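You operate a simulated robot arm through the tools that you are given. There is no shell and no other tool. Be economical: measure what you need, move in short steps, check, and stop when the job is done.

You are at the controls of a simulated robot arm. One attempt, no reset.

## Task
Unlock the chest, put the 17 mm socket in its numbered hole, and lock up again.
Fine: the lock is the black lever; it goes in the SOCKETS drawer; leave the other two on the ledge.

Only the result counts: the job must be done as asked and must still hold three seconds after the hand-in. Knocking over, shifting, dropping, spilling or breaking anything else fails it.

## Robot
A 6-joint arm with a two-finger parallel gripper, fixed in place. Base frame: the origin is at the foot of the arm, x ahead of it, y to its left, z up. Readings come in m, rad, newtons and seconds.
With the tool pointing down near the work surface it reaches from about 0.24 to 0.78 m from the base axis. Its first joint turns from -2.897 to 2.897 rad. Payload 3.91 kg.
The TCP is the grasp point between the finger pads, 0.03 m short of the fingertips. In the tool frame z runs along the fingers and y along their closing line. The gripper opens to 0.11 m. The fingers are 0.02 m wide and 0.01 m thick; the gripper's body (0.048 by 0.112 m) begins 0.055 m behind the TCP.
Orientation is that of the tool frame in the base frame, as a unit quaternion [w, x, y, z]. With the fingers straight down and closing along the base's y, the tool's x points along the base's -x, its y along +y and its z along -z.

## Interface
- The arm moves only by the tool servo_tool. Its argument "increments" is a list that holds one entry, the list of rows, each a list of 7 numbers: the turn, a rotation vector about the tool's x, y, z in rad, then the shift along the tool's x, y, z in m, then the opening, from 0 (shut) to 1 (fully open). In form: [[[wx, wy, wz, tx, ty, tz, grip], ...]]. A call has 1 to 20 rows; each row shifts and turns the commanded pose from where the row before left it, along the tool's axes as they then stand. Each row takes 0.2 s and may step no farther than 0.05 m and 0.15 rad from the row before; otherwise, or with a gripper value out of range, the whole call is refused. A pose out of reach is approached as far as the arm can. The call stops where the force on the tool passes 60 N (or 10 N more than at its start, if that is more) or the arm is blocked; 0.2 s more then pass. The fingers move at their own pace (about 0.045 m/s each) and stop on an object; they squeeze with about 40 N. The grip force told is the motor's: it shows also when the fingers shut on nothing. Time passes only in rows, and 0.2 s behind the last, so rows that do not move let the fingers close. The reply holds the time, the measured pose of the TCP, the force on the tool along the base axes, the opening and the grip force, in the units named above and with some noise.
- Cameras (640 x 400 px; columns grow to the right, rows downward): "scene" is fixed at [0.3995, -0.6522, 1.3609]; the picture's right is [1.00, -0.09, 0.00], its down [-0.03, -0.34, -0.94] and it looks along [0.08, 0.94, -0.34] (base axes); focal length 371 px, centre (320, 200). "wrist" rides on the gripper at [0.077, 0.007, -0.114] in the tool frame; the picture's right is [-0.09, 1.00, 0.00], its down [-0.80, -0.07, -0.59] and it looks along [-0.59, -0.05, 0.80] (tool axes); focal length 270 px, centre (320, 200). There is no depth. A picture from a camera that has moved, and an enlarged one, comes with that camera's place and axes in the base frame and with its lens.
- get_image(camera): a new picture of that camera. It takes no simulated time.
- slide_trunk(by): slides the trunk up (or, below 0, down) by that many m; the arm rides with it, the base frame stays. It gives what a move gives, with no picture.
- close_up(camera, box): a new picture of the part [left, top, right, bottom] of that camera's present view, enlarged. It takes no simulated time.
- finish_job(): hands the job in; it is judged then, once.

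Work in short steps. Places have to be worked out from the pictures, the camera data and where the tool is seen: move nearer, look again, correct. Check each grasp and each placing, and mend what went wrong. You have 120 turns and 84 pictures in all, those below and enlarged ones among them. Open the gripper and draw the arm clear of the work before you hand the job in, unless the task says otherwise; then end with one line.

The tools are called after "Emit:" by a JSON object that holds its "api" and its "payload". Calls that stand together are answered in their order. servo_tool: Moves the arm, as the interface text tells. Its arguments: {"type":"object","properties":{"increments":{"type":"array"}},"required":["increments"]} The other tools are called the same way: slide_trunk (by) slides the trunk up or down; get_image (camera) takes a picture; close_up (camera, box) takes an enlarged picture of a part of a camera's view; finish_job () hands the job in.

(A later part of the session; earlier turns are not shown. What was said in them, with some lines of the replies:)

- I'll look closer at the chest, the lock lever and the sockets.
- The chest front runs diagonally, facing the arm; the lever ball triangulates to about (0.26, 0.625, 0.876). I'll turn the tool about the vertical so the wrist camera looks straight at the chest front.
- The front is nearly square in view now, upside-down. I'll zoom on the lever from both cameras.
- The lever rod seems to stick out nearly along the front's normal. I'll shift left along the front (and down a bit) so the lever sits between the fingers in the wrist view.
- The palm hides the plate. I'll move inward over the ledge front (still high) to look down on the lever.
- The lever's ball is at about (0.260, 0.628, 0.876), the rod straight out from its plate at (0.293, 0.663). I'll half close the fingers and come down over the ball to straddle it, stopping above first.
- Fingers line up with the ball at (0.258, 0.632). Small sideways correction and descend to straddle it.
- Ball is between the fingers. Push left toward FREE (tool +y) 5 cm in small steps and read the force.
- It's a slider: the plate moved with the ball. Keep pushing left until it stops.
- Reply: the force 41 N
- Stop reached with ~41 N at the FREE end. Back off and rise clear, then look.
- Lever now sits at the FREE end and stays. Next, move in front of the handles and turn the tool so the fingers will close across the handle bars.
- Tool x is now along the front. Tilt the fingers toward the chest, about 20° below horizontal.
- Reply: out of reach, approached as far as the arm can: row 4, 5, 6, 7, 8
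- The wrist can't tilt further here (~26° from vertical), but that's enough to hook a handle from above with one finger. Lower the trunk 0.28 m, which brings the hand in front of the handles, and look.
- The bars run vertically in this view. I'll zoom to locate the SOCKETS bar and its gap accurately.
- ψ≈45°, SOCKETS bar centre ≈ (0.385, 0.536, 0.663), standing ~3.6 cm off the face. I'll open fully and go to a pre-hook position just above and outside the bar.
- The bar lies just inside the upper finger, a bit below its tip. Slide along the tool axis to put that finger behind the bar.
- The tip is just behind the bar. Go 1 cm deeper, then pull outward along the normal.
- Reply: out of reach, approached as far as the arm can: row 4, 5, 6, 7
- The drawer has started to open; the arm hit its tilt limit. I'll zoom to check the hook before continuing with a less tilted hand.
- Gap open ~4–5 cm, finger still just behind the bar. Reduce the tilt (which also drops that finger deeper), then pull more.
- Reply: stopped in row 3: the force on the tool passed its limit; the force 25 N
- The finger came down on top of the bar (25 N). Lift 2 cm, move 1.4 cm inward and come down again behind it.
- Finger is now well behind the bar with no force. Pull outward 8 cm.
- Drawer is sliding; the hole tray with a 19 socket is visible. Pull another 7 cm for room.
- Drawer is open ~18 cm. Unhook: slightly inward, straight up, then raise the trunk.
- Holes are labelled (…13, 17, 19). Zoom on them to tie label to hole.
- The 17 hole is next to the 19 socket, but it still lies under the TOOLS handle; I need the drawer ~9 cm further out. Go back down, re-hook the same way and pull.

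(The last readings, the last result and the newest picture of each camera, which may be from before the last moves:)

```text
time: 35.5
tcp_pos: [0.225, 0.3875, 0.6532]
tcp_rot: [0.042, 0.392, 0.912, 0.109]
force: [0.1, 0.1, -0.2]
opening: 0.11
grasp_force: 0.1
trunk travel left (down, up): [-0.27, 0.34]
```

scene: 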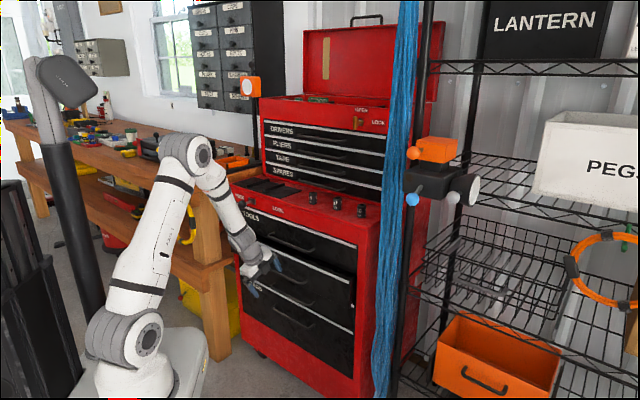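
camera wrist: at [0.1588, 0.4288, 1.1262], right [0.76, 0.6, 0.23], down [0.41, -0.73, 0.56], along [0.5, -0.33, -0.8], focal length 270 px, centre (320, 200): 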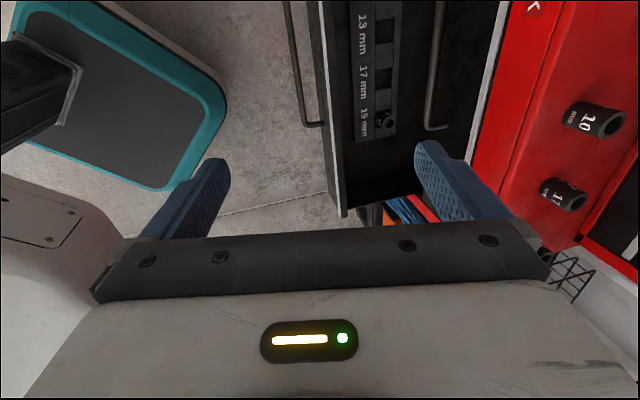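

Hook is in again with no contact force. Pull out 9 cm in steps.

Emit:
{"api": "servo_tool", "payload": {"increments": [[[0, 0, 0, 0, -0.0194, -0.0045, 1], [0, 0, 0, 0, -0.0194, -0.0045, 1], [0, 0, 0, 0, -0.0194, -0.0045, 1], [0, 0, 0, 0, -0.0194, -0.0045, 1], [0, 0, 0, 0, -0.0145, -0.0033, 1], [0, 0, 0, 0, 0, 0, 1]]]}}

Emit:
{"api": "close_up", "payload": {"camera": "scene", "box": [165, 185, 375, 325]}}

```text
time: 36.9
tcp_pos: [0.1611, 0.331, 0.6692]
tcp_rot: [0.042, 0.392, 0.913, 0.106]
force: [0.0, -0.4, 0.1]
opening: 0.1101
grasp_force: 0.0
out of reach, approached as far as the arm can: row 4, 5
trunk travel left (down, up): [-0.27, 0.34]
```

```text
2.86 times, centred on (270, 255) of scene
camera zoom: at [0.3995, -0.6522, 1.3609], right [1.0, -0.09, 0.0], down [-0.03, -0.34, -0.94], along [0.08, 0.94, -0.34], focal length 1059 px, centre (463, 43)
```

zoom: 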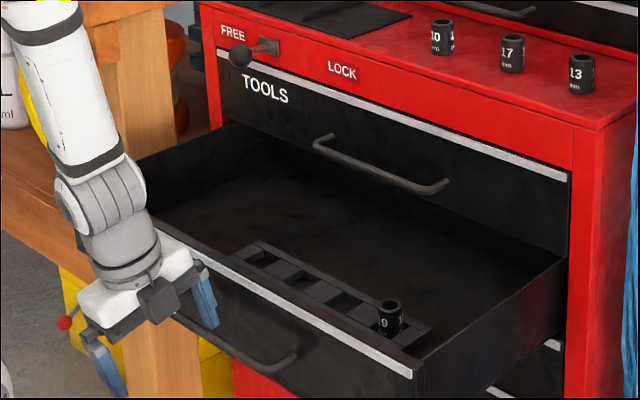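

Drawer is now ~24 cm open, the hole clear of the TOOLS handle. Raise the trunk straight up to unhook.

Emit:
{"api": "slide_trunk", "payload": {"by": 0.28}}

Emit:
{"api": "get_image", "payload": {"camera": "wrist"}}

Emit:
{"api": "close_up", "payload": {"camera": "scene", "box": [195, 165, 395, 305]}}

```text
time: 39.7
tcp_pos: [0.1618, 0.3299, 0.9497]
tcp_rot: [0.041, 0.392, 0.913, 0.105]
force: [-0.3, 0.3, -0.2]
opening: 0.11
grasp_force: 0.1
trunk travel left (down, up): [-0.55, 0.06]
```

```text
38 pictures are left
camera wrist: at [0.0951, 0.3721, 1.0633], right [0.76, 0.6, 0.22], down [0.41, -0.72, 0.56], along [0.5, -0.34, -0.8], focal length 270 px, centre (320, 200)
```

wrist: 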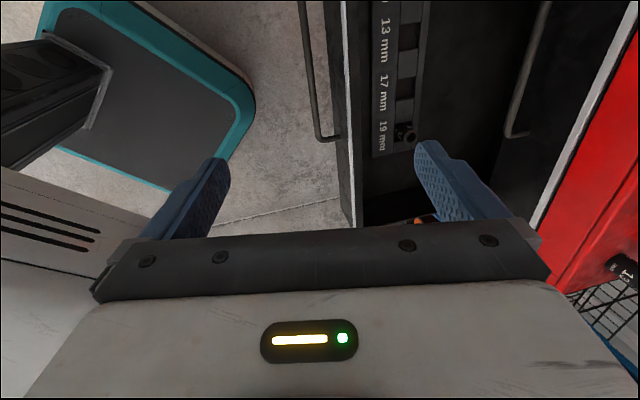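

```text
2.86 times, centred on (295, 235) of scene
camera zoom: at [0.3995, -0.6522, 1.3609], right [1.0, -0.09, 0.0], down [-0.03, -0.34, -0.94], along [0.08, 0.94, -0.34], focal length 1059 px, centre (391, 100)
```

zoom: 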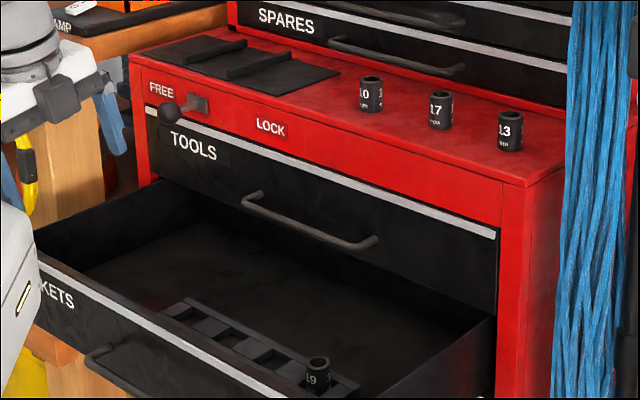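

Now to the 17 socket: base ≈ (0.559, 0.517), ledge z ≈ 0.902, socket ~4 cm tall, neighbours 10 cm away. First rise, straighten the tool and yaw so fingers close along the ledge.

Emit:
{"api": "servo_tool", "payload": {"increments": [[[0, 0, 0, 0, 0, -0.04, 1], [0.113, 0, 0, 0, 0, -0.04, 1], [0.113, 0, 0, 0, 0, -0.03, 1], [0, 0, -0.1452, 0, 0, 0, 0.6], [0, 0, -0.1452, 0, 0, 0, 0.6], [0, 0, -0.1452, 0, 0, 0, 0.6], [0, 0, -0.1452, 0, 0, 0, 0.6], [0, 0, -0.1452, 0, 0, 0, 0.6], [0, 0, -0.1452, 0, 0, 0, 0.6], [0, 0, -0.1452, 0, 0, 0, 0.6], [0, 0, -0.1452, 0, 0, 0, 0.6], [0, 0, -0.1452, 0, 0, 0, 0.6], [0, 0, -0.1452, 0, 0, 0, 0.6], [0, 0, -0.1452, 0, 0, 0, 0.6], [0, 0, 0, 0, 0, 0, 0.6]]]}}

```text
time: 42.9
tcp_pos: [0.1469, 0.3144, 1.0561]
tcp_rot: [-0.002, -0.384, 0.923, 0.004]
force: [-0.9, 0.1, -0.1]
opening: 0.0659
grasp_force: 0.0
trunk travel left (down, up): [-0.55, 0.06]
```

Oriented. Move over toward the socket, stopping ~8 cm short horizontally, and look.

Emit:
{"api": "servo_tool", "payload": {"increments": [[[0, 0, 0, -0.044, -0.0185, 0, 0.6], [0, 0, 0, -0.044, -0.0185, 0, 0.6], [0, 0, 0, -0.044, -0.0185, 0, 0.6], [0, 0, 0, -0.044, -0.0185, 0, 0.6], [0, 0, 0, -0.044, -0.0185, 0, 0.6], [0, 0, 0, -0.044, -0.0185, 0, 0.6], [0, 0, 0, -0.044, -0.0185, 0, 0.6], [0, 0, 0, -0.044, -0.0185, 0, 0.6], [0, 0, 0, 0, 0, 0, 0.6]]]}}

Emit:
{"api": "get_image", "payload": {"camera": "wrist"}}

```text
time: 44.9
tcp_pos: [0.5008, 0.4575, 1.0562]
tcp_rot: [-0.001, -0.384, 0.923, 0.003]
force: [-0.4, 0.3, 0.8]
opening: 0.0664
grasp_force: 0.0
trunk travel left (down, up): [-0.55, 0.06]
```

```text
36 pictures are left
camera wrist: at [0.4423, 0.4064, 1.1702], right [-0.64, 0.77, 0.01], down [0.62, 0.51, 0.59], along [0.45, 0.39, -0.8], focal length 270 px, centre (320, 200)
```

wrist: 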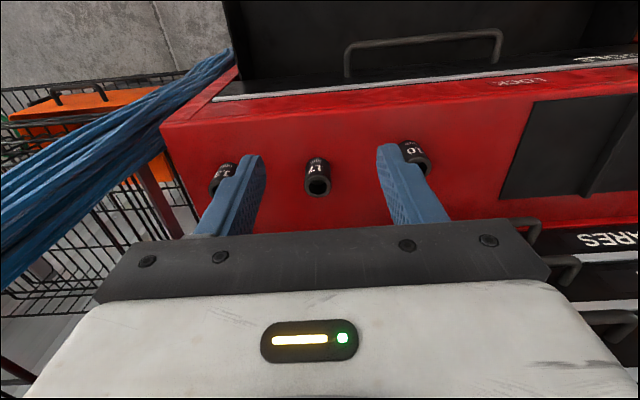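

Socket 17 triangulates to ≈ (0.558, 0.508). Move above it and part way down, then recheck centring.

Emit:
{"api": "servo_tool", "payload": {"increments": [[[0, 0, 0, -0.038, -0.002, 0, 0.6], [0, 0, 0, -0.038, -0.002, 0.015, 0.6], [0, 0, 0, 0, 0, 0.035, 0.6], [0, 0, 0, 0, 0, 0, 0.6]]]}}

Emit:
{"api": "close_up", "payload": {"camera": "wrist", "box": [200, 90, 440, 240]}}

Emit:
{"api": "close_up", "payload": {"camera": "scene", "box": [295, 150, 385, 220]}}

```text
time: 45.9
tcp_pos: [0.5589, 0.5142, 1.0055]
tcp_rot: [-0.001, -0.384, 0.923, 0.003]
force: [-0.5, 0.7, 0.3]
opening: 0.0659
grasp_force: 0.1
trunk travel left (down, up): [-0.55, 0.06]
```

```text
2.67 times, centred on (320, 165) of wrist
camera zoom: at [0.4998, 0.4632, 1.1208], right [-0.64, 0.77, 0.01], down [0.62, 0.51, 0.59], along [0.45, 0.39, -0.8], focal length 721 px, centre (320, 293)
```

zoom: 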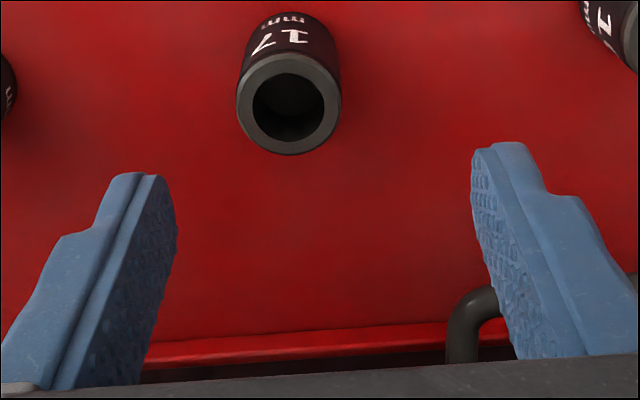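

```text
5.71 times, centred on (340, 185) of scene
camera zoom: at [0.3995, -0.6522, 1.3609], right [1.0, -0.09, 0.0], down [-0.03, -0.34, -0.94], along [0.08, 0.94, -0.34], focal length 2119 px, centre (206, 286)
```

zoom: 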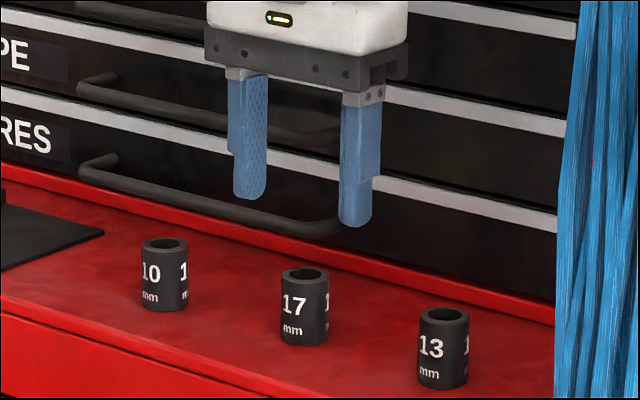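

Socket is ~7 mm to the right and 5 mm outward of the fingers' centre. Correct, descend so the tips sit ~18 mm below its top, and close.

Emit:
{"api": "servo_tool", "payload": {"increments": [[[0, 0, 0, 0.005, -0.007, 0, 0.6], [0, 0, 0, 0, 0, 0.027, 0.6], [0, 0, 0, 0, 0, 0.0265, 0.6], [0, 0, 0, 0, 0, 0, 0.6], [0, 0, 0, 0, 0, 0, 0.25], [0, 0, 0, 0, 0, 0, 0.15], [0, 0, 0, 0, 0, 0, 0.1], [0, 0, 0, 0, 0, 0, 0.1]]]}}

Emit:
{"api": "close_up", "payload": {"camera": "wrist", "box": [200, 90, 440, 240]}}

Emit:
{"api": "close_up", "payload": {"camera": "scene", "box": [295, 150, 385, 220]}}

```text
time: 47.7
tcp_pos: [0.5566, 0.5031, 0.954]
tcp_rot: [-0.002, -0.384, 0.924, 0.003]
force: [0.7, 0.2, 0.4]
opening: 0.0265
grasp_force: 39.8
trunk travel left (down, up): [-0.55, 0.06]
```

```text
2.67 times, centred on (320, 165) of wrist
camera zoom: at [0.498, 0.4524, 1.0684], right [-0.64, 0.77, 0.01], down [0.62, 0.51, 0.59], along [0.45, 0.39, -0.8], focal length 721 px, centre (320, 293)
```

zoom: 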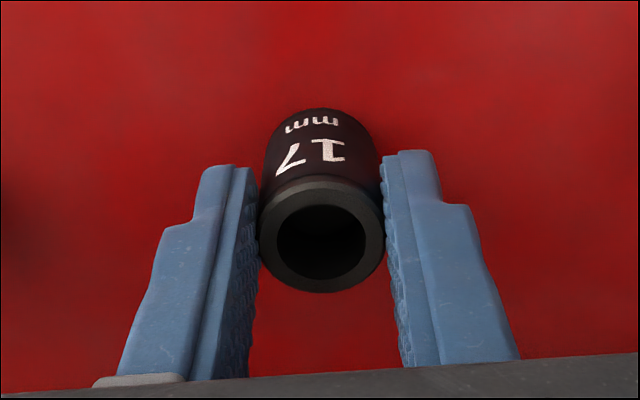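

```text
5.71 times, centred on (340, 185) of scene
camera zoom: at [0.3995, -0.6522, 1.3609], right [1.0, -0.09, 0.0], down [-0.03, -0.34, -0.94], along [0.08, 0.94, -0.34], focal length 2119 px, centre (206, 286)
```

zoom: 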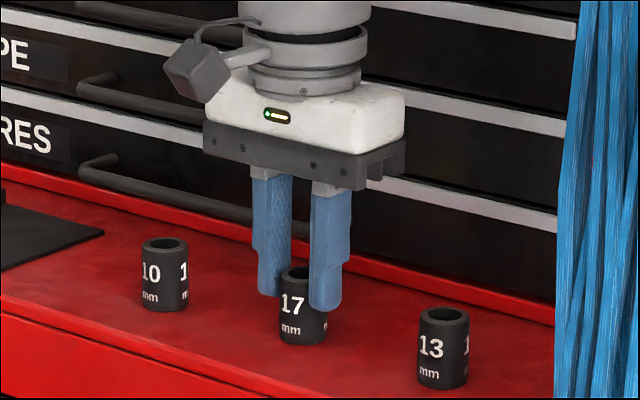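

Gripped firmly (26.5 mm, 40 N). Lift, move out over the drawer above the 17 hole (≈ (0.346, 0.462)), and look.

Emit:
{"api": "servo_tool", "payload": {"increments": [[[0, 0, 0, 0, 0, -0.03, 0.1], [0, 0, 0, 0, 0, -0.04, 0.1], [0, 0, 0, 0, 0, -0.03, 0.1], [0, 0, 0, 0.045, 0, 0, 0.1], [0, 0, 0, 0.045, 0.02, 0, 0.1], [0, 0, 0, 0.044, 0.02, 0, 0.1], [0, 0, 0, 0.044, 0.02, 0, 0.1], [0, 0, 0, 0, 0.03, 0.03, 0.1], [0, 0, 0, 0, 0.03, 0.04, 0.1], [0, 0, 0, 0, 0, 0.04, 0.1], [0, 0, 0, 0, 0, 0.04, 0.1], [0, 0, 0, 0, 0, 0.04, 0.1], [0, 0, 0, 0, 0, 0, 0.1]]]}}

Emit:
{"api": "get_image", "payload": {"camera": "wrist"}}

Emit:
{"api": "close_up", "payload": {"camera": "scene", "box": [205, 195, 365, 305]}}

```text
time: 50.5
tcp_pos: [0.3435, 0.4608, 0.8621]
tcp_rot: [0.0, -0.383, 0.924, 0.004]
force: [0.9, 0.3, -1.9]
opening: 0.0267
grasp_force: 39.8
trunk travel left (down, up): [-0.55, 0.06]
```

```text
31 pictures are left
camera wrist: at [0.2849, 0.4103, 0.9768], right [-0.64, 0.77, 0.01], down [0.62, 0.51, 0.59], along [0.45, 0.39, -0.8], focal length 270 px, centre (320, 200)
```

wrist: 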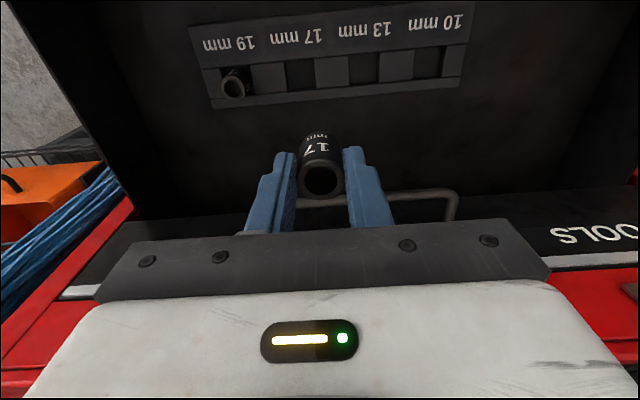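

```text
3.64 times, centred on (285, 250) of scene
camera zoom: at [0.3995, -0.6522, 1.3609], right [1.0, -0.09, 0.0], down [-0.03, -0.34, -0.94], along [0.08, 0.94, -0.34], focal length 1348 px, centre (447, 18)
```

zoom: 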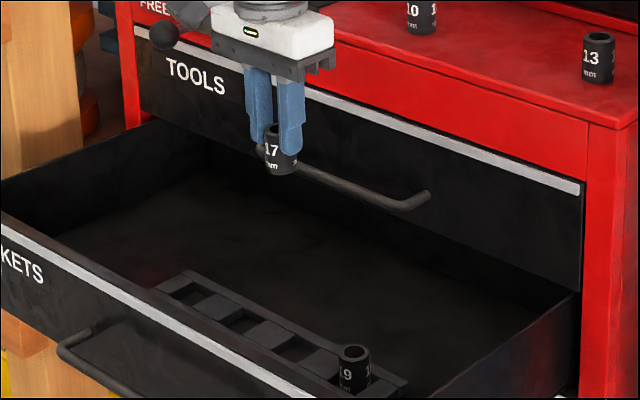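

Hole 17 triangulates to ≈ (0.349, 0.439), tray top z ≈ 0.65. Shift accordingly and descend to z 0.74, then recheck.

Emit:
{"api": "servo_tool", "payload": {"increments": [[[0, 0, 0, 0.012, -0.0194, 0.02, 0.1], [0, 0, 0, 0, 0, 0.035, 0.1], [0, 0, 0, 0, 0, 0.035, 0.1], [0, 0, 0, 0, 0, 0.032, 0.1], [0, 0, 0, 0, 0, 0, 0.1]]]}}

Emit:
{"api": "close_up", "payload": {"camera": "wrist", "box": [200, 40, 440, 240]}}

Emit:
{"api": "close_up", "payload": {"camera": "scene", "box": [225, 225, 325, 305]}}

```text
time: 51.7
tcp_pos: [0.3503, 0.4406, 0.7401]
tcp_rot: [-0.002, -0.383, 0.924, 0.003]
force: [0.0, 0.8, -2.0]
opening: 0.0265
grasp_force: 39.9
trunk travel left (down, up): [-0.55, 0.06]
```

```text
2.00 times, centred on (320, 140) of wrist
camera zoom: at [0.2923, 0.3896, 0.8555], right [-0.64, 0.77, 0.01], down [0.62, 0.51, 0.59], along [0.45, 0.39, -0.8], focal length 541 px, centre (320, 320)
```

zoom: 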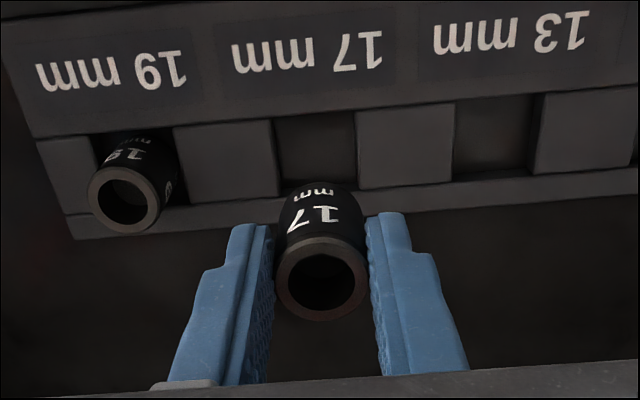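

```text
5.00 times, centred on (275, 265) of scene
camera zoom: at [0.3995, -0.6522, 1.3609], right [1.0, -0.09, 0.0], down [-0.03, -0.34, -0.94], along [0.08, 0.94, -0.34], focal length 1854 px, centre (545, -125)
```

zoom: 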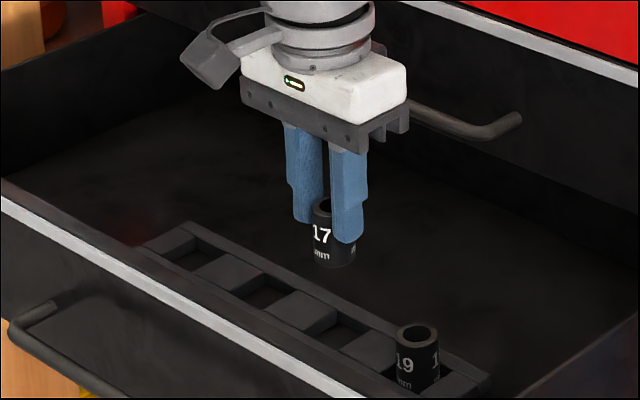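

Triangulation agrees: hole (0.348, 0.439, 0.643); the socket centre is ~6 mm inward of it. Correct and descend to just at the tray top.

Emit:
{"api": "servo_tool", "payload": {"increments": [[[0, 0, 0, 0.0062, 0.001, 0, 0.1], [0, 0, 0, 0, 0, 0.02, 0.1], [0, 0, 0, 0, 0, 0.02, 0.1], [0, 0, 0, 0, 0, 0, 0.1]]]}}

Emit:
{"api": "close_up", "payload": {"camera": "wrist", "box": [200, 60, 440, 240]}}

Emit:
{"api": "close_up", "payload": {"camera": "scene", "box": [245, 245, 325, 305]}}

```text
time: 52.7
tcp_pos: [0.3471, 0.4367, 0.701]
tcp_rot: [-0.001, -0.384, 0.923, 0.003]
force: [0.2, 0.1, -1.0]
opening: 0.0266
grasp_force: 40.2
trunk travel left (down, up): [-0.55, 0.06]
```

```text
2.22 times, centred on (320, 150) of wrist
camera zoom: at [0.288, 0.3864, 0.8168], right [-0.64, 0.77, 0.01], down [0.62, 0.51, 0.59], along [0.45, 0.39, -0.8], focal length 601 px, centre (320, 311)
```

zoom: 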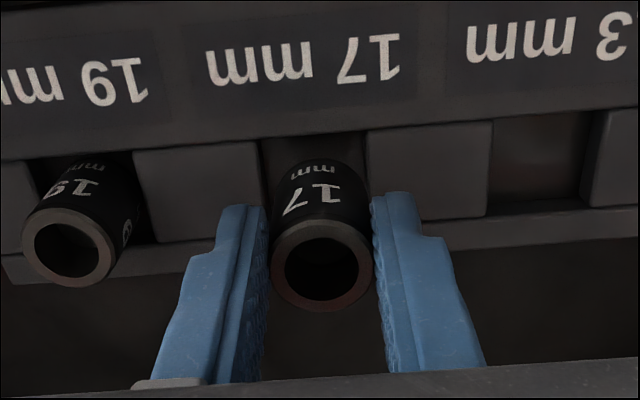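

```text
6.67 times, centred on (285, 275) of scene
camera zoom: at [0.3995, -0.6522, 1.3609], right [1.0, -0.09, 0.0], down [-0.03, -0.34, -0.94], along [0.08, 0.94, -0.34], focal length 2472 px, centre (553, -300)
```

zoom: 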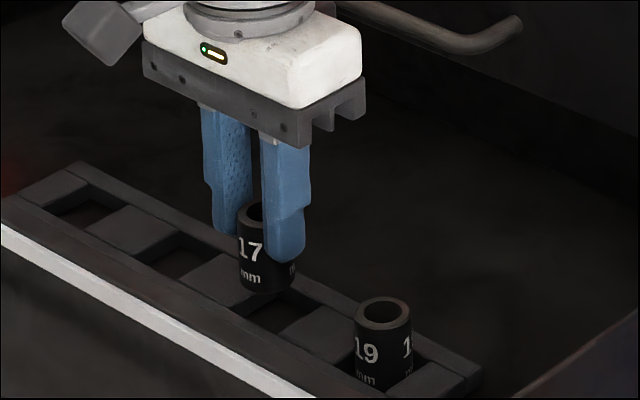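

Alignment looks good in the wrist view. Lower in small steps watching for contact force.

Emit:
{"api": "servo_tool", "payload": {"increments": [[[0, 0, 0, 0, 0, 0.004, 0.1], [0, 0, 0, 0, 0, 0.004, 0.1], [0, 0, 0, 0, 0, 0, 0.1]]]}}

Emit:
{"api": "close_up", "payload": {"camera": "scene", "box": [245, 250, 315, 300]}}

```text
time: 53.5
tcp_pos: [0.3454, 0.4373, 0.6914]
tcp_rot: [-0.002, -0.383, 0.924, 0.004]
force: [-0.8, 0.4, -0.5]
opening: 0.0263
grasp_force: 40.3
trunk travel left (down, up): [-0.55, 0.06]
```

```text
8.00 times, centred on (280, 275) of scene
camera zoom: at [0.3995, -0.6522, 1.3609], right [1.0, -0.09, 0.0], down [-0.03, -0.34, -0.94], along [0.08, 0.94, -0.34], focal length 2966 px, centre (640, -400)
```

zoom: 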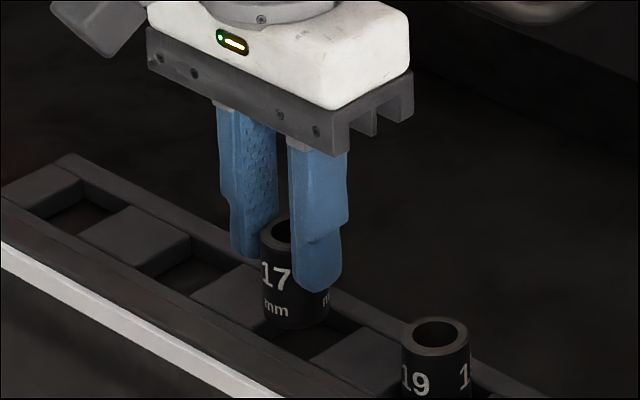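

No contact yet. Continue down in 4 mm steps to about z 0.679.

Emit:
{"api": "servo_tool", "payload": {"increments": [[[0, 0, 0, 0, 0, 0.004, 0.1], [0, 0, 0, 0, 0, 0.004, 0.1], [0, 0, 0, 0, 0, 0.003, 0.1], [0, 0, 0, 0, 0, 0, 0.1]]]}}

Emit:
{"api": "close_up", "payload": {"camera": "scene", "box": [245, 250, 315, 300]}}

Emit:
{"api": "close_up", "payload": {"camera": "wrist", "box": [200, 60, 440, 240]}}

```text
time: 54.5
tcp_pos: [0.3439, 0.4376, 0.6809]
tcp_rot: [0.0, -0.384, 0.923, 0.003]
force: [0.0, 1.3, -1.1]
opening: 0.0261
grasp_force: 40.3
trunk travel left (down, up): [-0.55, 0.06]
```

```text
8.00 times, centred on (280, 275) of scene
camera zoom: at [0.3995, -0.6522, 1.3609], right [1.0, -0.09, 0.0], down [-0.03, -0.34, -0.94], along [0.08, 0.94, -0.34], focal length 2966 px, centre (640, -400)
```

zoom: 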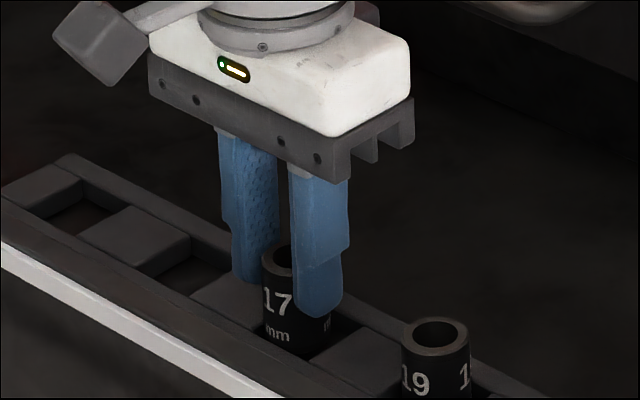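

```text
2.22 times, centred on (320, 150) of wrist
camera zoom: at [0.2874, 0.3868, 0.7959], right [-0.64, 0.77, 0.01], down [0.62, 0.51, 0.59], along [0.45, 0.39, -0.8], focal length 601 px, centre (320, 311)
```

zoom: 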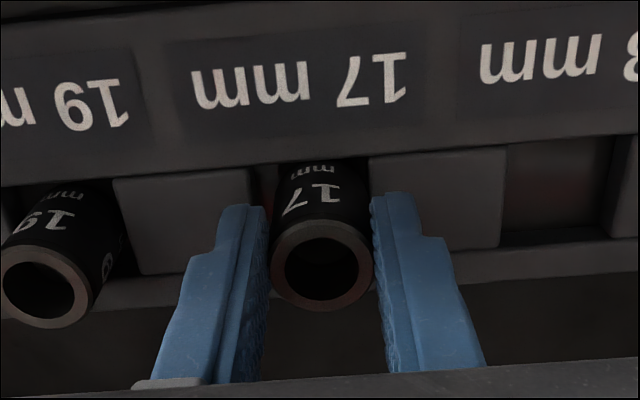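

No contact; the socket is sitting slightly toward the 13-side divider. Nudge 2.5 mm toward 19 and keep lowering to feel the floor.

Emit:
{"api": "servo_tool", "payload": {"increments": [[[0, 0, 0, 0, -0.0025, 0, 0.1], [0, 0, 0, 0, 0, 0.003, 0.1], [0, 0, 0, 0, 0, 0.003, 0.1], [0, 0, 0, 0, 0, 0, 0.1]]]}}

Emit:
{"api": "close_up", "payload": {"camera": "scene", "box": [245, 250, 315, 300]}}

```text
time: 55.5
tcp_pos: [0.3485, 0.4349, 0.6755]
tcp_rot: [-0.001, -0.383, 0.924, 0.002]
force: [1.4, -0.6, -1.9]
opening: 0.0267
grasp_force: 39.7
trunk travel left (down, up): [-0.55, 0.06]
```

```text
8.00 times, centred on (280, 275) of scene
camera zoom: at [0.3995, -0.6522, 1.3609], right [1.0, -0.09, 0.0], down [-0.03, -0.34, -0.94], along [0.08, 0.94, -0.34], focal length 2966 px, centre (640, -400)
```

zoom: 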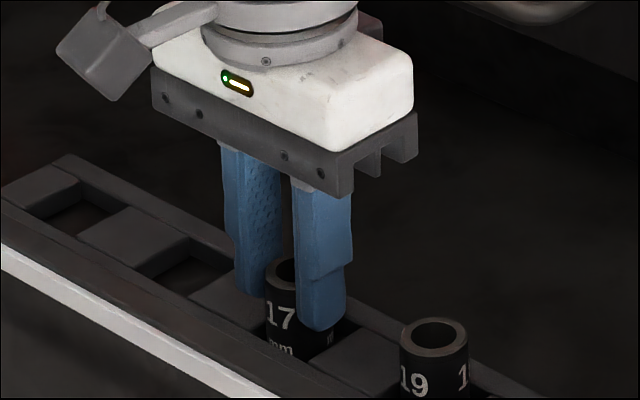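

The socket is inside the pocket, near the floor like its 19 neighbour. Release gently and lift straight up.

Emit:
{"api": "servo_tool", "payload": {"increments": [[[0, 0, 0, 0, 0, 0, 0.28], [0, 0, 0, 0, 0, 0, 0.35], [0, 0, 0, 0, 0, 0, 0.42], [0, 0, 0, 0, 0, 0, 0.42], [0, 0, 0, 0, 0, -0.02, 0.42], [0, 0, 0, 0, 0, -0.03, 0.42], [0, 0, 0, 0, 0, -0.04, 0.42], [0, 0, 0, 0, 0, -0.04, 0.42], [0, 0, 0, 0, 0, 0, 0.42]]]}}

Emit:
{"api": "close_up", "payload": {"camera": "wrist", "box": [170, 30, 490, 230]}}

Emit:
{"api": "close_up", "payload": {"camera": "scene", "box": [245, 250, 315, 300]}}

```text
time: 57.5
tcp_pos: [0.3474, 0.4381, 0.8071]
tcp_rot: [-0.002, -0.384, 0.923, 0.003]
force: [-0.2, -0.2, -0.9]
opening: 0.046
grasp_force: 0.1
trunk travel left (down, up): [-0.55, 0.06]
```

```text
2.00 times, centred on (330, 130) of wrist
camera zoom: at [0.2893, 0.3867, 0.9219], right [-0.64, 0.77, 0.01], down [0.62, 0.51, 0.59], along [0.45, 0.39, -0.8], focal length 541 px, centre (300, 340)
```

zoom: 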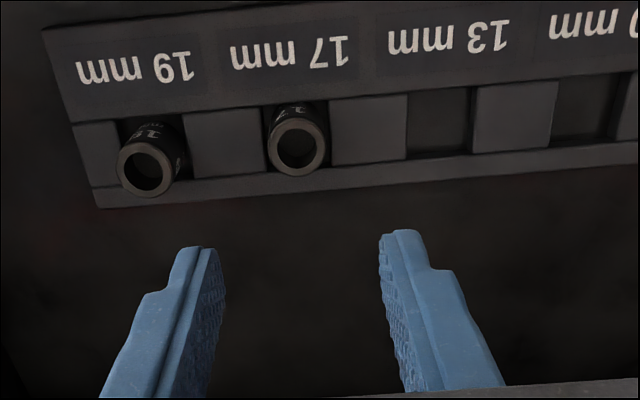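

```text
8.00 times, centred on (280, 275) of scene
camera zoom: at [0.3995, -0.6522, 1.3609], right [1.0, -0.09, 0.0], down [-0.03, -0.34, -0.94], along [0.08, 0.94, -0.34], focal length 2966 px, centre (640, -400)
```

zoom: 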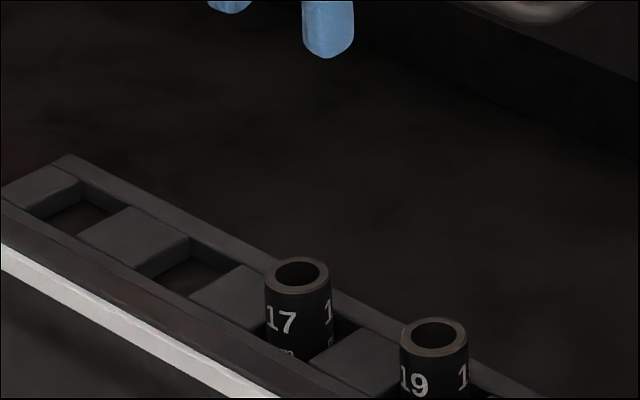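

The 17 socket stands upright in the hole marked 17. Next, close the fingers, rise and move to outside the drawer front, tilting the hand slightly so it clears the TOOLS handle while pushing.

Emit:
{"api": "servo_tool", "payload": {"increments": [[[0, 0, 0, 0, 0, -0.04, 0.2], [0, 0, 0, 0, 0.01, -0.04, 0], [0, 0, 0, 0.04, 0.01, -0.04, 0], [0, 0, 0, 0.04, 0.01, 0, 0], [0, 0, 0, 0.04, 0.012, 0, 0], [0, 0, 0, 0.04, 0, 0, 0], [0, 0, 0, 0.04, 0, 0, 0], [0, 0, 0, 0.02, 0, 0, 0], [0, -0.12, 0, 0, 0, 0, 0], [0, -0.12, 0, 0, 0, 0, 0], [0, -0.11, 0, 0, 0, 0, 0], [0, 0, 0, 0, 0, 0, 0]]]}}

Emit:
{"api": "get_image", "payload": {"camera": "wrist"}}

```text
refused: row 3 steps farther than a row can; nothing moved
```

```text
19 pictures are left
camera wrist: at [0.2893, 0.3867, 0.9219], right [-0.64, 0.77, 0.01], down [0.62, 0.51, 0.59], along [0.45, 0.39, -0.8], focal length 270 px, centre (320, 200)
```

wrist: 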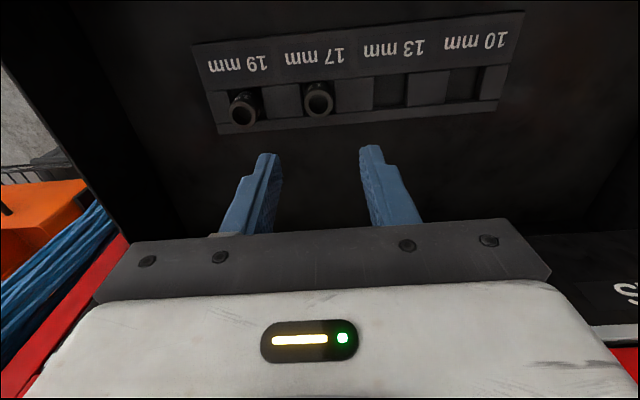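

A row was too long; resend with shorter rows (19 pictures left, so I'll be sparing).

Emit:
{"api": "servo_tool", "payload": {"increments": [[[0, 0, 0, 0, 0, -0.04, 0.2], [0, 0, 0, 0, 0.01, -0.04, 0], [0, 0, 0, 0, 0.01, -0.04, 0], [0, 0, 0, 0.04, 0.01, 0, 0], [0, 0, 0, 0.04, 0.012, 0, 0], [0, 0, 0, 0.04, 0, 0, 0], [0, 0, 0, 0.04, 0, 0, 0], [0, 0, 0, 0.04, 0, 0, 0], [0, -0.12, 0, 0, 0, 0, 0], [0, -0.12, 0, 0, 0, 0, 0], [0, -0.11, 0, 0, 0, 0, 0], [0, 0, 0, 0, 0, 0, 0]]]}}

```text
time: 60.1
tcp_pos: [0.1835, 0.3166, 0.9242]
tcp_rot: [0.104, -0.379, 0.919, 0.028]
force: [-0.1, 0.0, 0.3]
opening: 0.0
grasp_force: 37.1
out of reach, approached as far as the arm can: row 10, 11
trunk travel left (down, up): [-0.55, 0.06]
```

Hand is outside the drawer bar, tilted ~12°. Lower the trunk so the fingers are at bar height, and check.

Emit:
{"api": "slide_trunk", "payload": {"by": -0.265}}

Emit:
{"api": "close_up", "payload": {"camera": "scene", "box": [165, 185, 375, 325]}}

```text
time: 62.8
tcp_pos: [0.1837, 0.3167, 0.6599]
tcp_rot: [0.104, -0.379, 0.919, 0.027]
force: [1.1, 0.4, -0.3]
opening: 0.0002
grasp_force: 37.5
trunk travel left (down, up): [-0.285, 0.325]
```

```text
2.86 times, centred on (270, 255) of scene
camera zoom: at [0.3995, -0.6522, 1.3609], right [1.0, -0.09, 0.0], down [-0.03, -0.34, -0.94], along [0.08, 0.94, -0.34], focal length 1059 px, centre (463, 43)
```

zoom: 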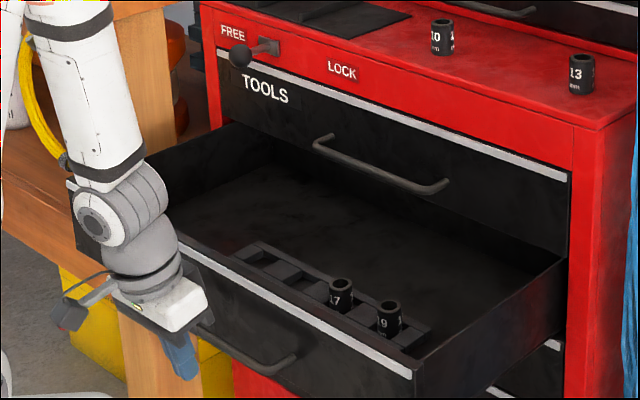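

Fingers are just outside the bar. Push inward gently, adding a little tilt as the hand goes in.

Emit:
{"api": "servo_tool", "payload": {"increments": [[[0, -0.01, 0, -0.0146, 0, 0.0034, 0], [0, -0.01, 0, -0.0146, 0, 0.0035, 0], [0, -0.01, 0, -0.0146, 0, 0.0036, 0], [0, -0.01, 0, -0.0145, 0, 0.0038, 0], [0, -0.01, 0, -0.0145, 0, 0.0039, 0], [0, -0.01, 0, -0.0145, 0, 0.0041, 0], [0, -0.01, 0, -0.0144, 0, 0.0042, 0], [0, -0.01, 0, -0.0144, 0, 0.0043, 0], [0, -0.01, 0, -0.0143, 0, 0.0045, 0], [0, -0.01, 0, -0.0143, 0, 0.0046, 0], [0, 0, 0, 0, 0, 0, 0]]]}}

Emit:
{"api": "close_up", "payload": {"camera": "scene", "box": [165, 185, 375, 325]}}

```text
time: 65.2
tcp_pos: [0.2917, 0.4227, 0.6595]
tcp_rot: [0.15, -0.377, 0.913, 0.046]
force: [0.6, 1.2, 0.5]
opening: 0.0
grasp_force: 38.1
trunk travel left (down, up): [-0.285, 0.325]
```

```text
2.86 times, centred on (270, 255) of scene
camera zoom: at [0.3995, -0.6522, 1.3609], right [1.0, -0.09, 0.0], down [-0.03, -0.34, -0.94], along [0.08, 0.94, -0.34], focal length 1059 px, centre (463, 43)
```

zoom: 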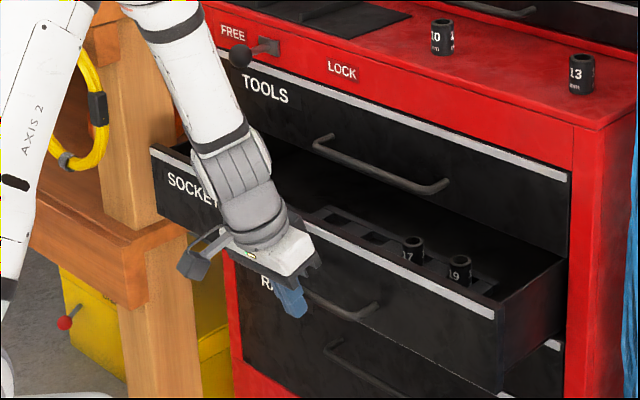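

Drawer follows nicely and the sockets stand. Push 11 cm more.

Emit:
{"api": "servo_tool", "payload": {"increments": [[[0, 0, 0, -0.0143, 0, 0.0046, 0], [0, 0, 0, -0.0143, 0, 0.0046, 0], [0, 0, 0, -0.0143, 0, 0.0046, 0], [0, 0, 0, -0.0143, 0, 0.0046, 0], [0, 0, 0, -0.0143, 0, 0.0046, 0], [0, 0, 0, -0.0143, 0, 0.0046, 0], [0, 0, 0, -0.0143, 0, 0.0046, 0], [0, 0, 0, 0, 0, 0, 0]]]}}

Emit:
{"api": "close_up", "payload": {"camera": "scene", "box": [195, 185, 375, 305]}}

```text
time: 67.0
tcp_pos: [0.3651, 0.4964, 0.6608]
tcp_rot: [0.15, -0.377, 0.913, 0.046]
force: [0.0, 0.2, -0.3]
opening: 0.0
grasp_force: 37.5
trunk travel left (down, up): [-0.285, 0.325]
```

```text
3.33 times, centred on (285, 245) of scene
camera zoom: at [0.3995, -0.6522, 1.3609], right [1.0, -0.09, 0.0], down [-0.03, -0.34, -0.94], along [0.08, 0.94, -0.34], focal length 1236 px, centre (437, 50)
```

zoom: 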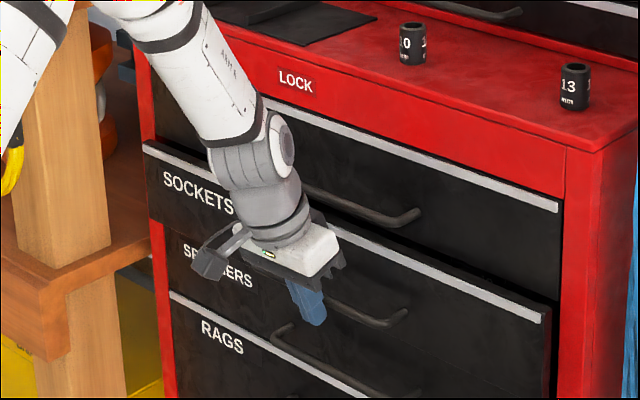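

About 2–3 cm left. Push in small steps until resistance.

Emit:
{"api": "servo_tool", "payload": {"increments": [[[0, 0, 0, -0.0076, 0, 0.0025, 0], [0, 0, 0, -0.0076, 0, 0.0025, 0], [0, 0, 0, -0.0057, 0, 0.0018, 0], [0, 0, 0, -0.0057, 0, 0.0018, 0], [0, 0, 0, -0.0057, 0, 0.0018, 0], [0, 0, 0, 0, 0, 0, 0]]]}}

Emit:
{"api": "close_up", "payload": {"camera": "scene", "box": [195, 185, 375, 305]}}

```text
time: 68.2
tcp_pos: [0.3826, 0.5133, 0.6545]
tcp_rot: [0.142, -0.378, 0.914, 0.04]
force: [-14.9, -12.6, -2.4]
opening: 0.0001
grasp_force: 37.9
trunk travel left (down, up): [-0.285, 0.325]
stopped in row 5: the force on the tool passed its limit (the readings are from after the stop); the commanded pose is now the measured one
```

```text
3.33 times, centred on (285, 245) of scene
camera zoom: at [0.3995, -0.6522, 1.3609], right [1.0, -0.09, 0.0], down [-0.03, -0.34, -0.94], along [0.08, 0.94, -0.34], focal length 1236 px, centre (437, 50)
```

zoom: 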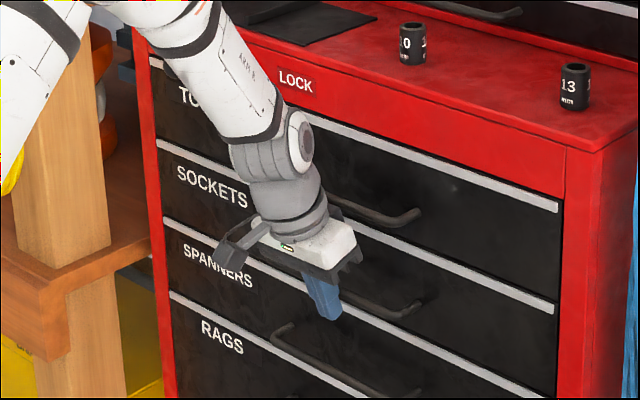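

Drawer is fully shut (hard stop, flush like the others). Back off outward 10 cm, then raise the trunk.

Emit:
{"api": "servo_tool", "payload": {"increments": [[[0, 0, 0, 0.0143, 0, -0.0044, 0], [0, 0, 0, 0.0287, 0, -0.0087, 0], [0, 0, 0, 0.0287, 0, -0.0087, 0], [0, 0, 0, 0.0287, 0, -0.0087, 0], [0, 0, 0, 0, 0, 0, 0]]]}}

Emit:
{"api": "slide_trunk", "payload": {"by": 0.265}}

```text
time: 69.4
tcp_pos: [0.3077, 0.4417, 0.6529]
tcp_rot: [0.144, -0.378, 0.914, 0.042]
force: [-0.3, -0.2, 0.2]
opening: 0.0
grasp_force: 37.1
trunk travel left (down, up): [-0.285, 0.325]
```

```text
time: 72.1
tcp_pos: [0.3075, 0.4431, 0.9176]
tcp_rot: [0.145, -0.379, 0.913, 0.043]
force: [-1.1, 0.1, -0.8]
opening: 0.0
grasp_force: 37.4
trunk travel left (down, up): [-0.55, 0.06]
```

Now to the lever, whose ball should be at ≈ (0.218, 0.675, 0.876). Straighten the hand, rise, half-open and move above it.

Emit:
{"api": "servo_tool", "payload": {"increments": [[[0, 0.1, 0, 0, 0, 0, 0.5], [0, 0.1, 0, 0, 0, 0, 0.5], [0, 0.102, 0, 0, 0, 0, 0.5], [0, 0, 0, 0, 0, -0.04, 0.5], [0, 0, 0, 0, 0.046, 0, 0.5], [0, 0, 0, 0, 0.046, 0, 0.5], [0, 0, 0, 0, 0.046, 0, 0.5], [0, 0, 0, 0, 0.046, 0, 0.5], [0, 0, 0, 0, 0.046, 0, 0.5], [0, 0, 0, -0.034, 0, 0, 0.5], [0, 0, 0, -0.034, 0, 0, 0.5], [0, 0, 0, -0.033, 0, 0, 0.5], [0, 0, 0, 0, 0, 0, 0.5]]]}}

Emit:
{"api": "get_image", "payload": {"camera": "wrist"}}

```text
time: 74.9
tcp_pos: [0.2189, 0.6777, 0.9505]
tcp_rot: [0.004, -0.38, 0.925, -0.015]
force: [0.6, 0.3, -0.4]
opening: 0.055
grasp_force: 0.1
trunk travel left (down, up): [-0.55, 0.06]
```

```text
14 pictures are left
camera wrist: at [0.1571, 0.6306, 1.0654], right [-0.64, 0.77, -0.03], down [0.61, 0.53, 0.59], along [0.47, 0.36, -0.8], focal length 270 px, centre (320, 200)
```

wrist: 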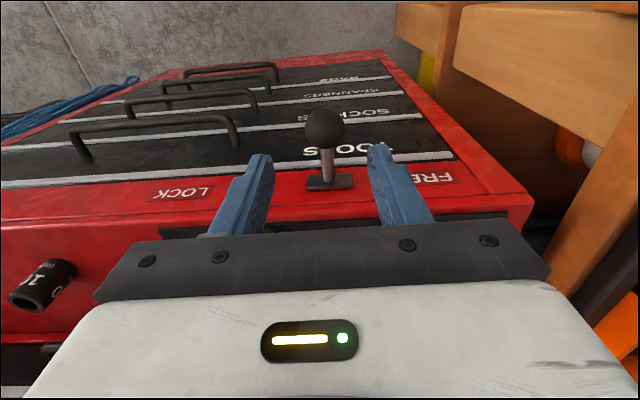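

Ball lies between the fingers. Descend to straddle it.

Emit:
{"api": "servo_tool", "payload": {"increments": [[[0, 0, 0, 0.004, 0, 0.01, 0.5], [0, 0, 0, 0, 0, 0.03, 0.5], [0, 0, 0, 0, 0, 0.028, 0.5], [0, 0, 0, 0, 0, 0, 0.5]]]}}

Emit:
{"api": "close_up", "payload": {"camera": "scene", "box": [205, 140, 345, 230]}}

```text
time: 75.9
tcp_pos: [0.2165, 0.6763, 0.8832]
tcp_rot: [0.005, -0.38, 0.925, -0.015]
force: [-0.2, -0.5, -0.4]
opening: 0.0551
grasp_force: 0.0
trunk travel left (down, up): [-0.55, 0.06]
```

```text
4.44 times, centred on (275, 185) of scene
camera zoom: at [0.3995, -0.6522, 1.3609], right [1.0, -0.09, 0.0], down [-0.03, -0.34, -0.94], along [0.08, 0.94, -0.34], focal length 1648 px, centre (520, 267)
```

zoom: 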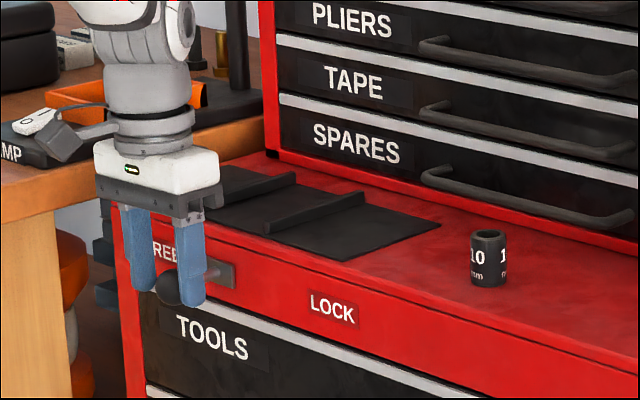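

Straddling the ball. Push right toward LOCK in 1 cm steps until it stops.

Emit:
{"api": "servo_tool", "payload": {"increments": [[[0, 0, 0, 0, -0.01, 0, 0.5], [0, 0, 0, 0, -0.01, 0, 0.5], [0, 0, 0, 0, -0.01, 0, 0.5], [0, 0, 0, 0, -0.01, 0, 0.5], [0, 0, 0, 0, -0.01, 0, 0.5], [0, 0, 0, 0, -0.01, 0, 0.5], [0, 0, 0, 0, -0.01, 0, 0.5], [0, 0, 0, 0, -0.01, 0, 0.5], [0, 0, 0, 0, -0.008, 0, 0.5], [0, 0, 0, 0, 0, 0, 0.5]]]}}

Emit:
{"api": "close_up", "payload": {"camera": "scene", "box": [205, 140, 345, 230]}}

```text
time: 78.1
tcp_pos: [0.2713, 0.615, 0.8844]
tcp_rot: [0.004, -0.382, 0.924, -0.016]
force: [-34.8, 23.2, -17.9]
opening: 0.076
grasp_force: 21.1
trunk travel left (down, up): [-0.55, 0.06]
```

```text
4.44 times, centred on (275, 185) of scene
camera zoom: at [0.3995, -0.6522, 1.3609], right [1.0, -0.09, 0.0], down [-0.03, -0.34, -0.94], along [0.08, 0.94, -0.34], focal length 1648 px, centre (520, 267)
```

zoom: 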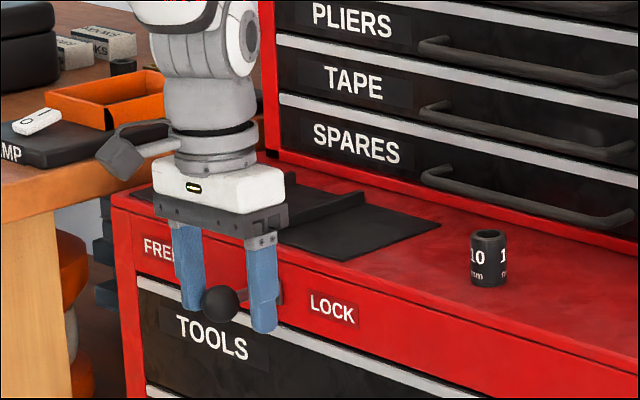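

Stopped at the LOCK end; the ball is back at its original pixel (221, 303). Back off, rise, and withdraw.

Emit:
{"api": "servo_tool", "payload": {"increments": [[[0, 0, 0, 0, 0.012, 0, 0.5], [0, 0, 0, 0, 0.01, 0, 0.5], [0, 0, 0, 0, 0, 0, 0.5], [0, 0, 0, 0, 0, -0.04, 0.5], [0, 0, 0, 0, 0, -0.04, 0.5], [0, 0, 0, 0, 0, -0.04, 0.8], [0, 0, 0, 0.04, 0, 0, 1], [0, 0, 0, 0.04, 0, 0, 1], [0, 0, 0, 0.04, 0, 0, 1], [0, 0, 0, 0.04, 0, 0, 1], [0, 0, 0, 0, 0, 0, 1]]]}}

Emit:
{"api": "close_up", "payload": {"camera": "scene", "box": [205, 140, 345, 230]}}

Emit:
{"api": "get_image", "payload": {"camera": "scene"}}

```text
time: 80.5
tcp_pos: [0.1428, 0.5181, 1.0096]
tcp_rot: [0.005, -0.38, 0.925, -0.015]
force: [0.7, 0.8, -0.6]
opening: 0.11
grasp_force: 0.1
trunk travel left (down, up): [-0.55, 0.06]
```

```text
4.44 times, centred on (275, 185) of scene
camera zoom: at [0.3995, -0.6522, 1.3609], right [1.0, -0.09, 0.0], down [-0.03, -0.34, -0.94], along [0.08, 0.94, -0.34], focal length 1648 px, centre (520, 267)
```

zoom: 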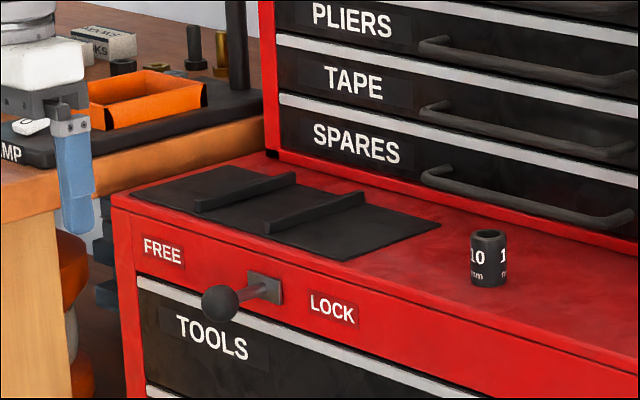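

```text
10 pictures are left
```

scene: 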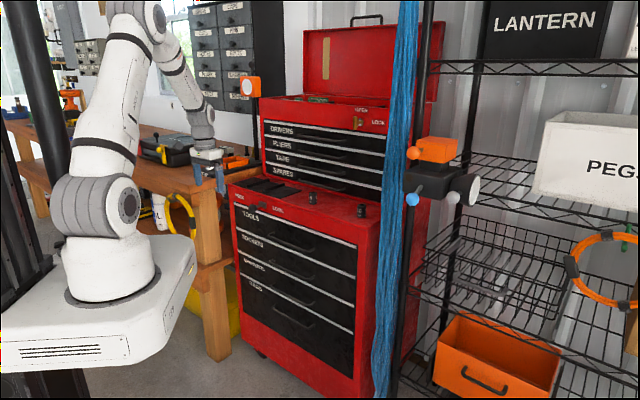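

The lever is back at LOCK exactly as at the start, all drawers are flush, and the 10 and 13 sockets stand undisturbed. The arm is clear with the gripper open, so I'll hand in.

Emit:
{"api": "finish_job", "payload": {}}

```text
The job is handed in.
```

The 17 mm socket is in its numbered hole in the SOCKETS drawer, the drawer is shut, the black lever is back at LOCK, and the 10 and 13 mm sockets are still on the ledge; the job is handed in.
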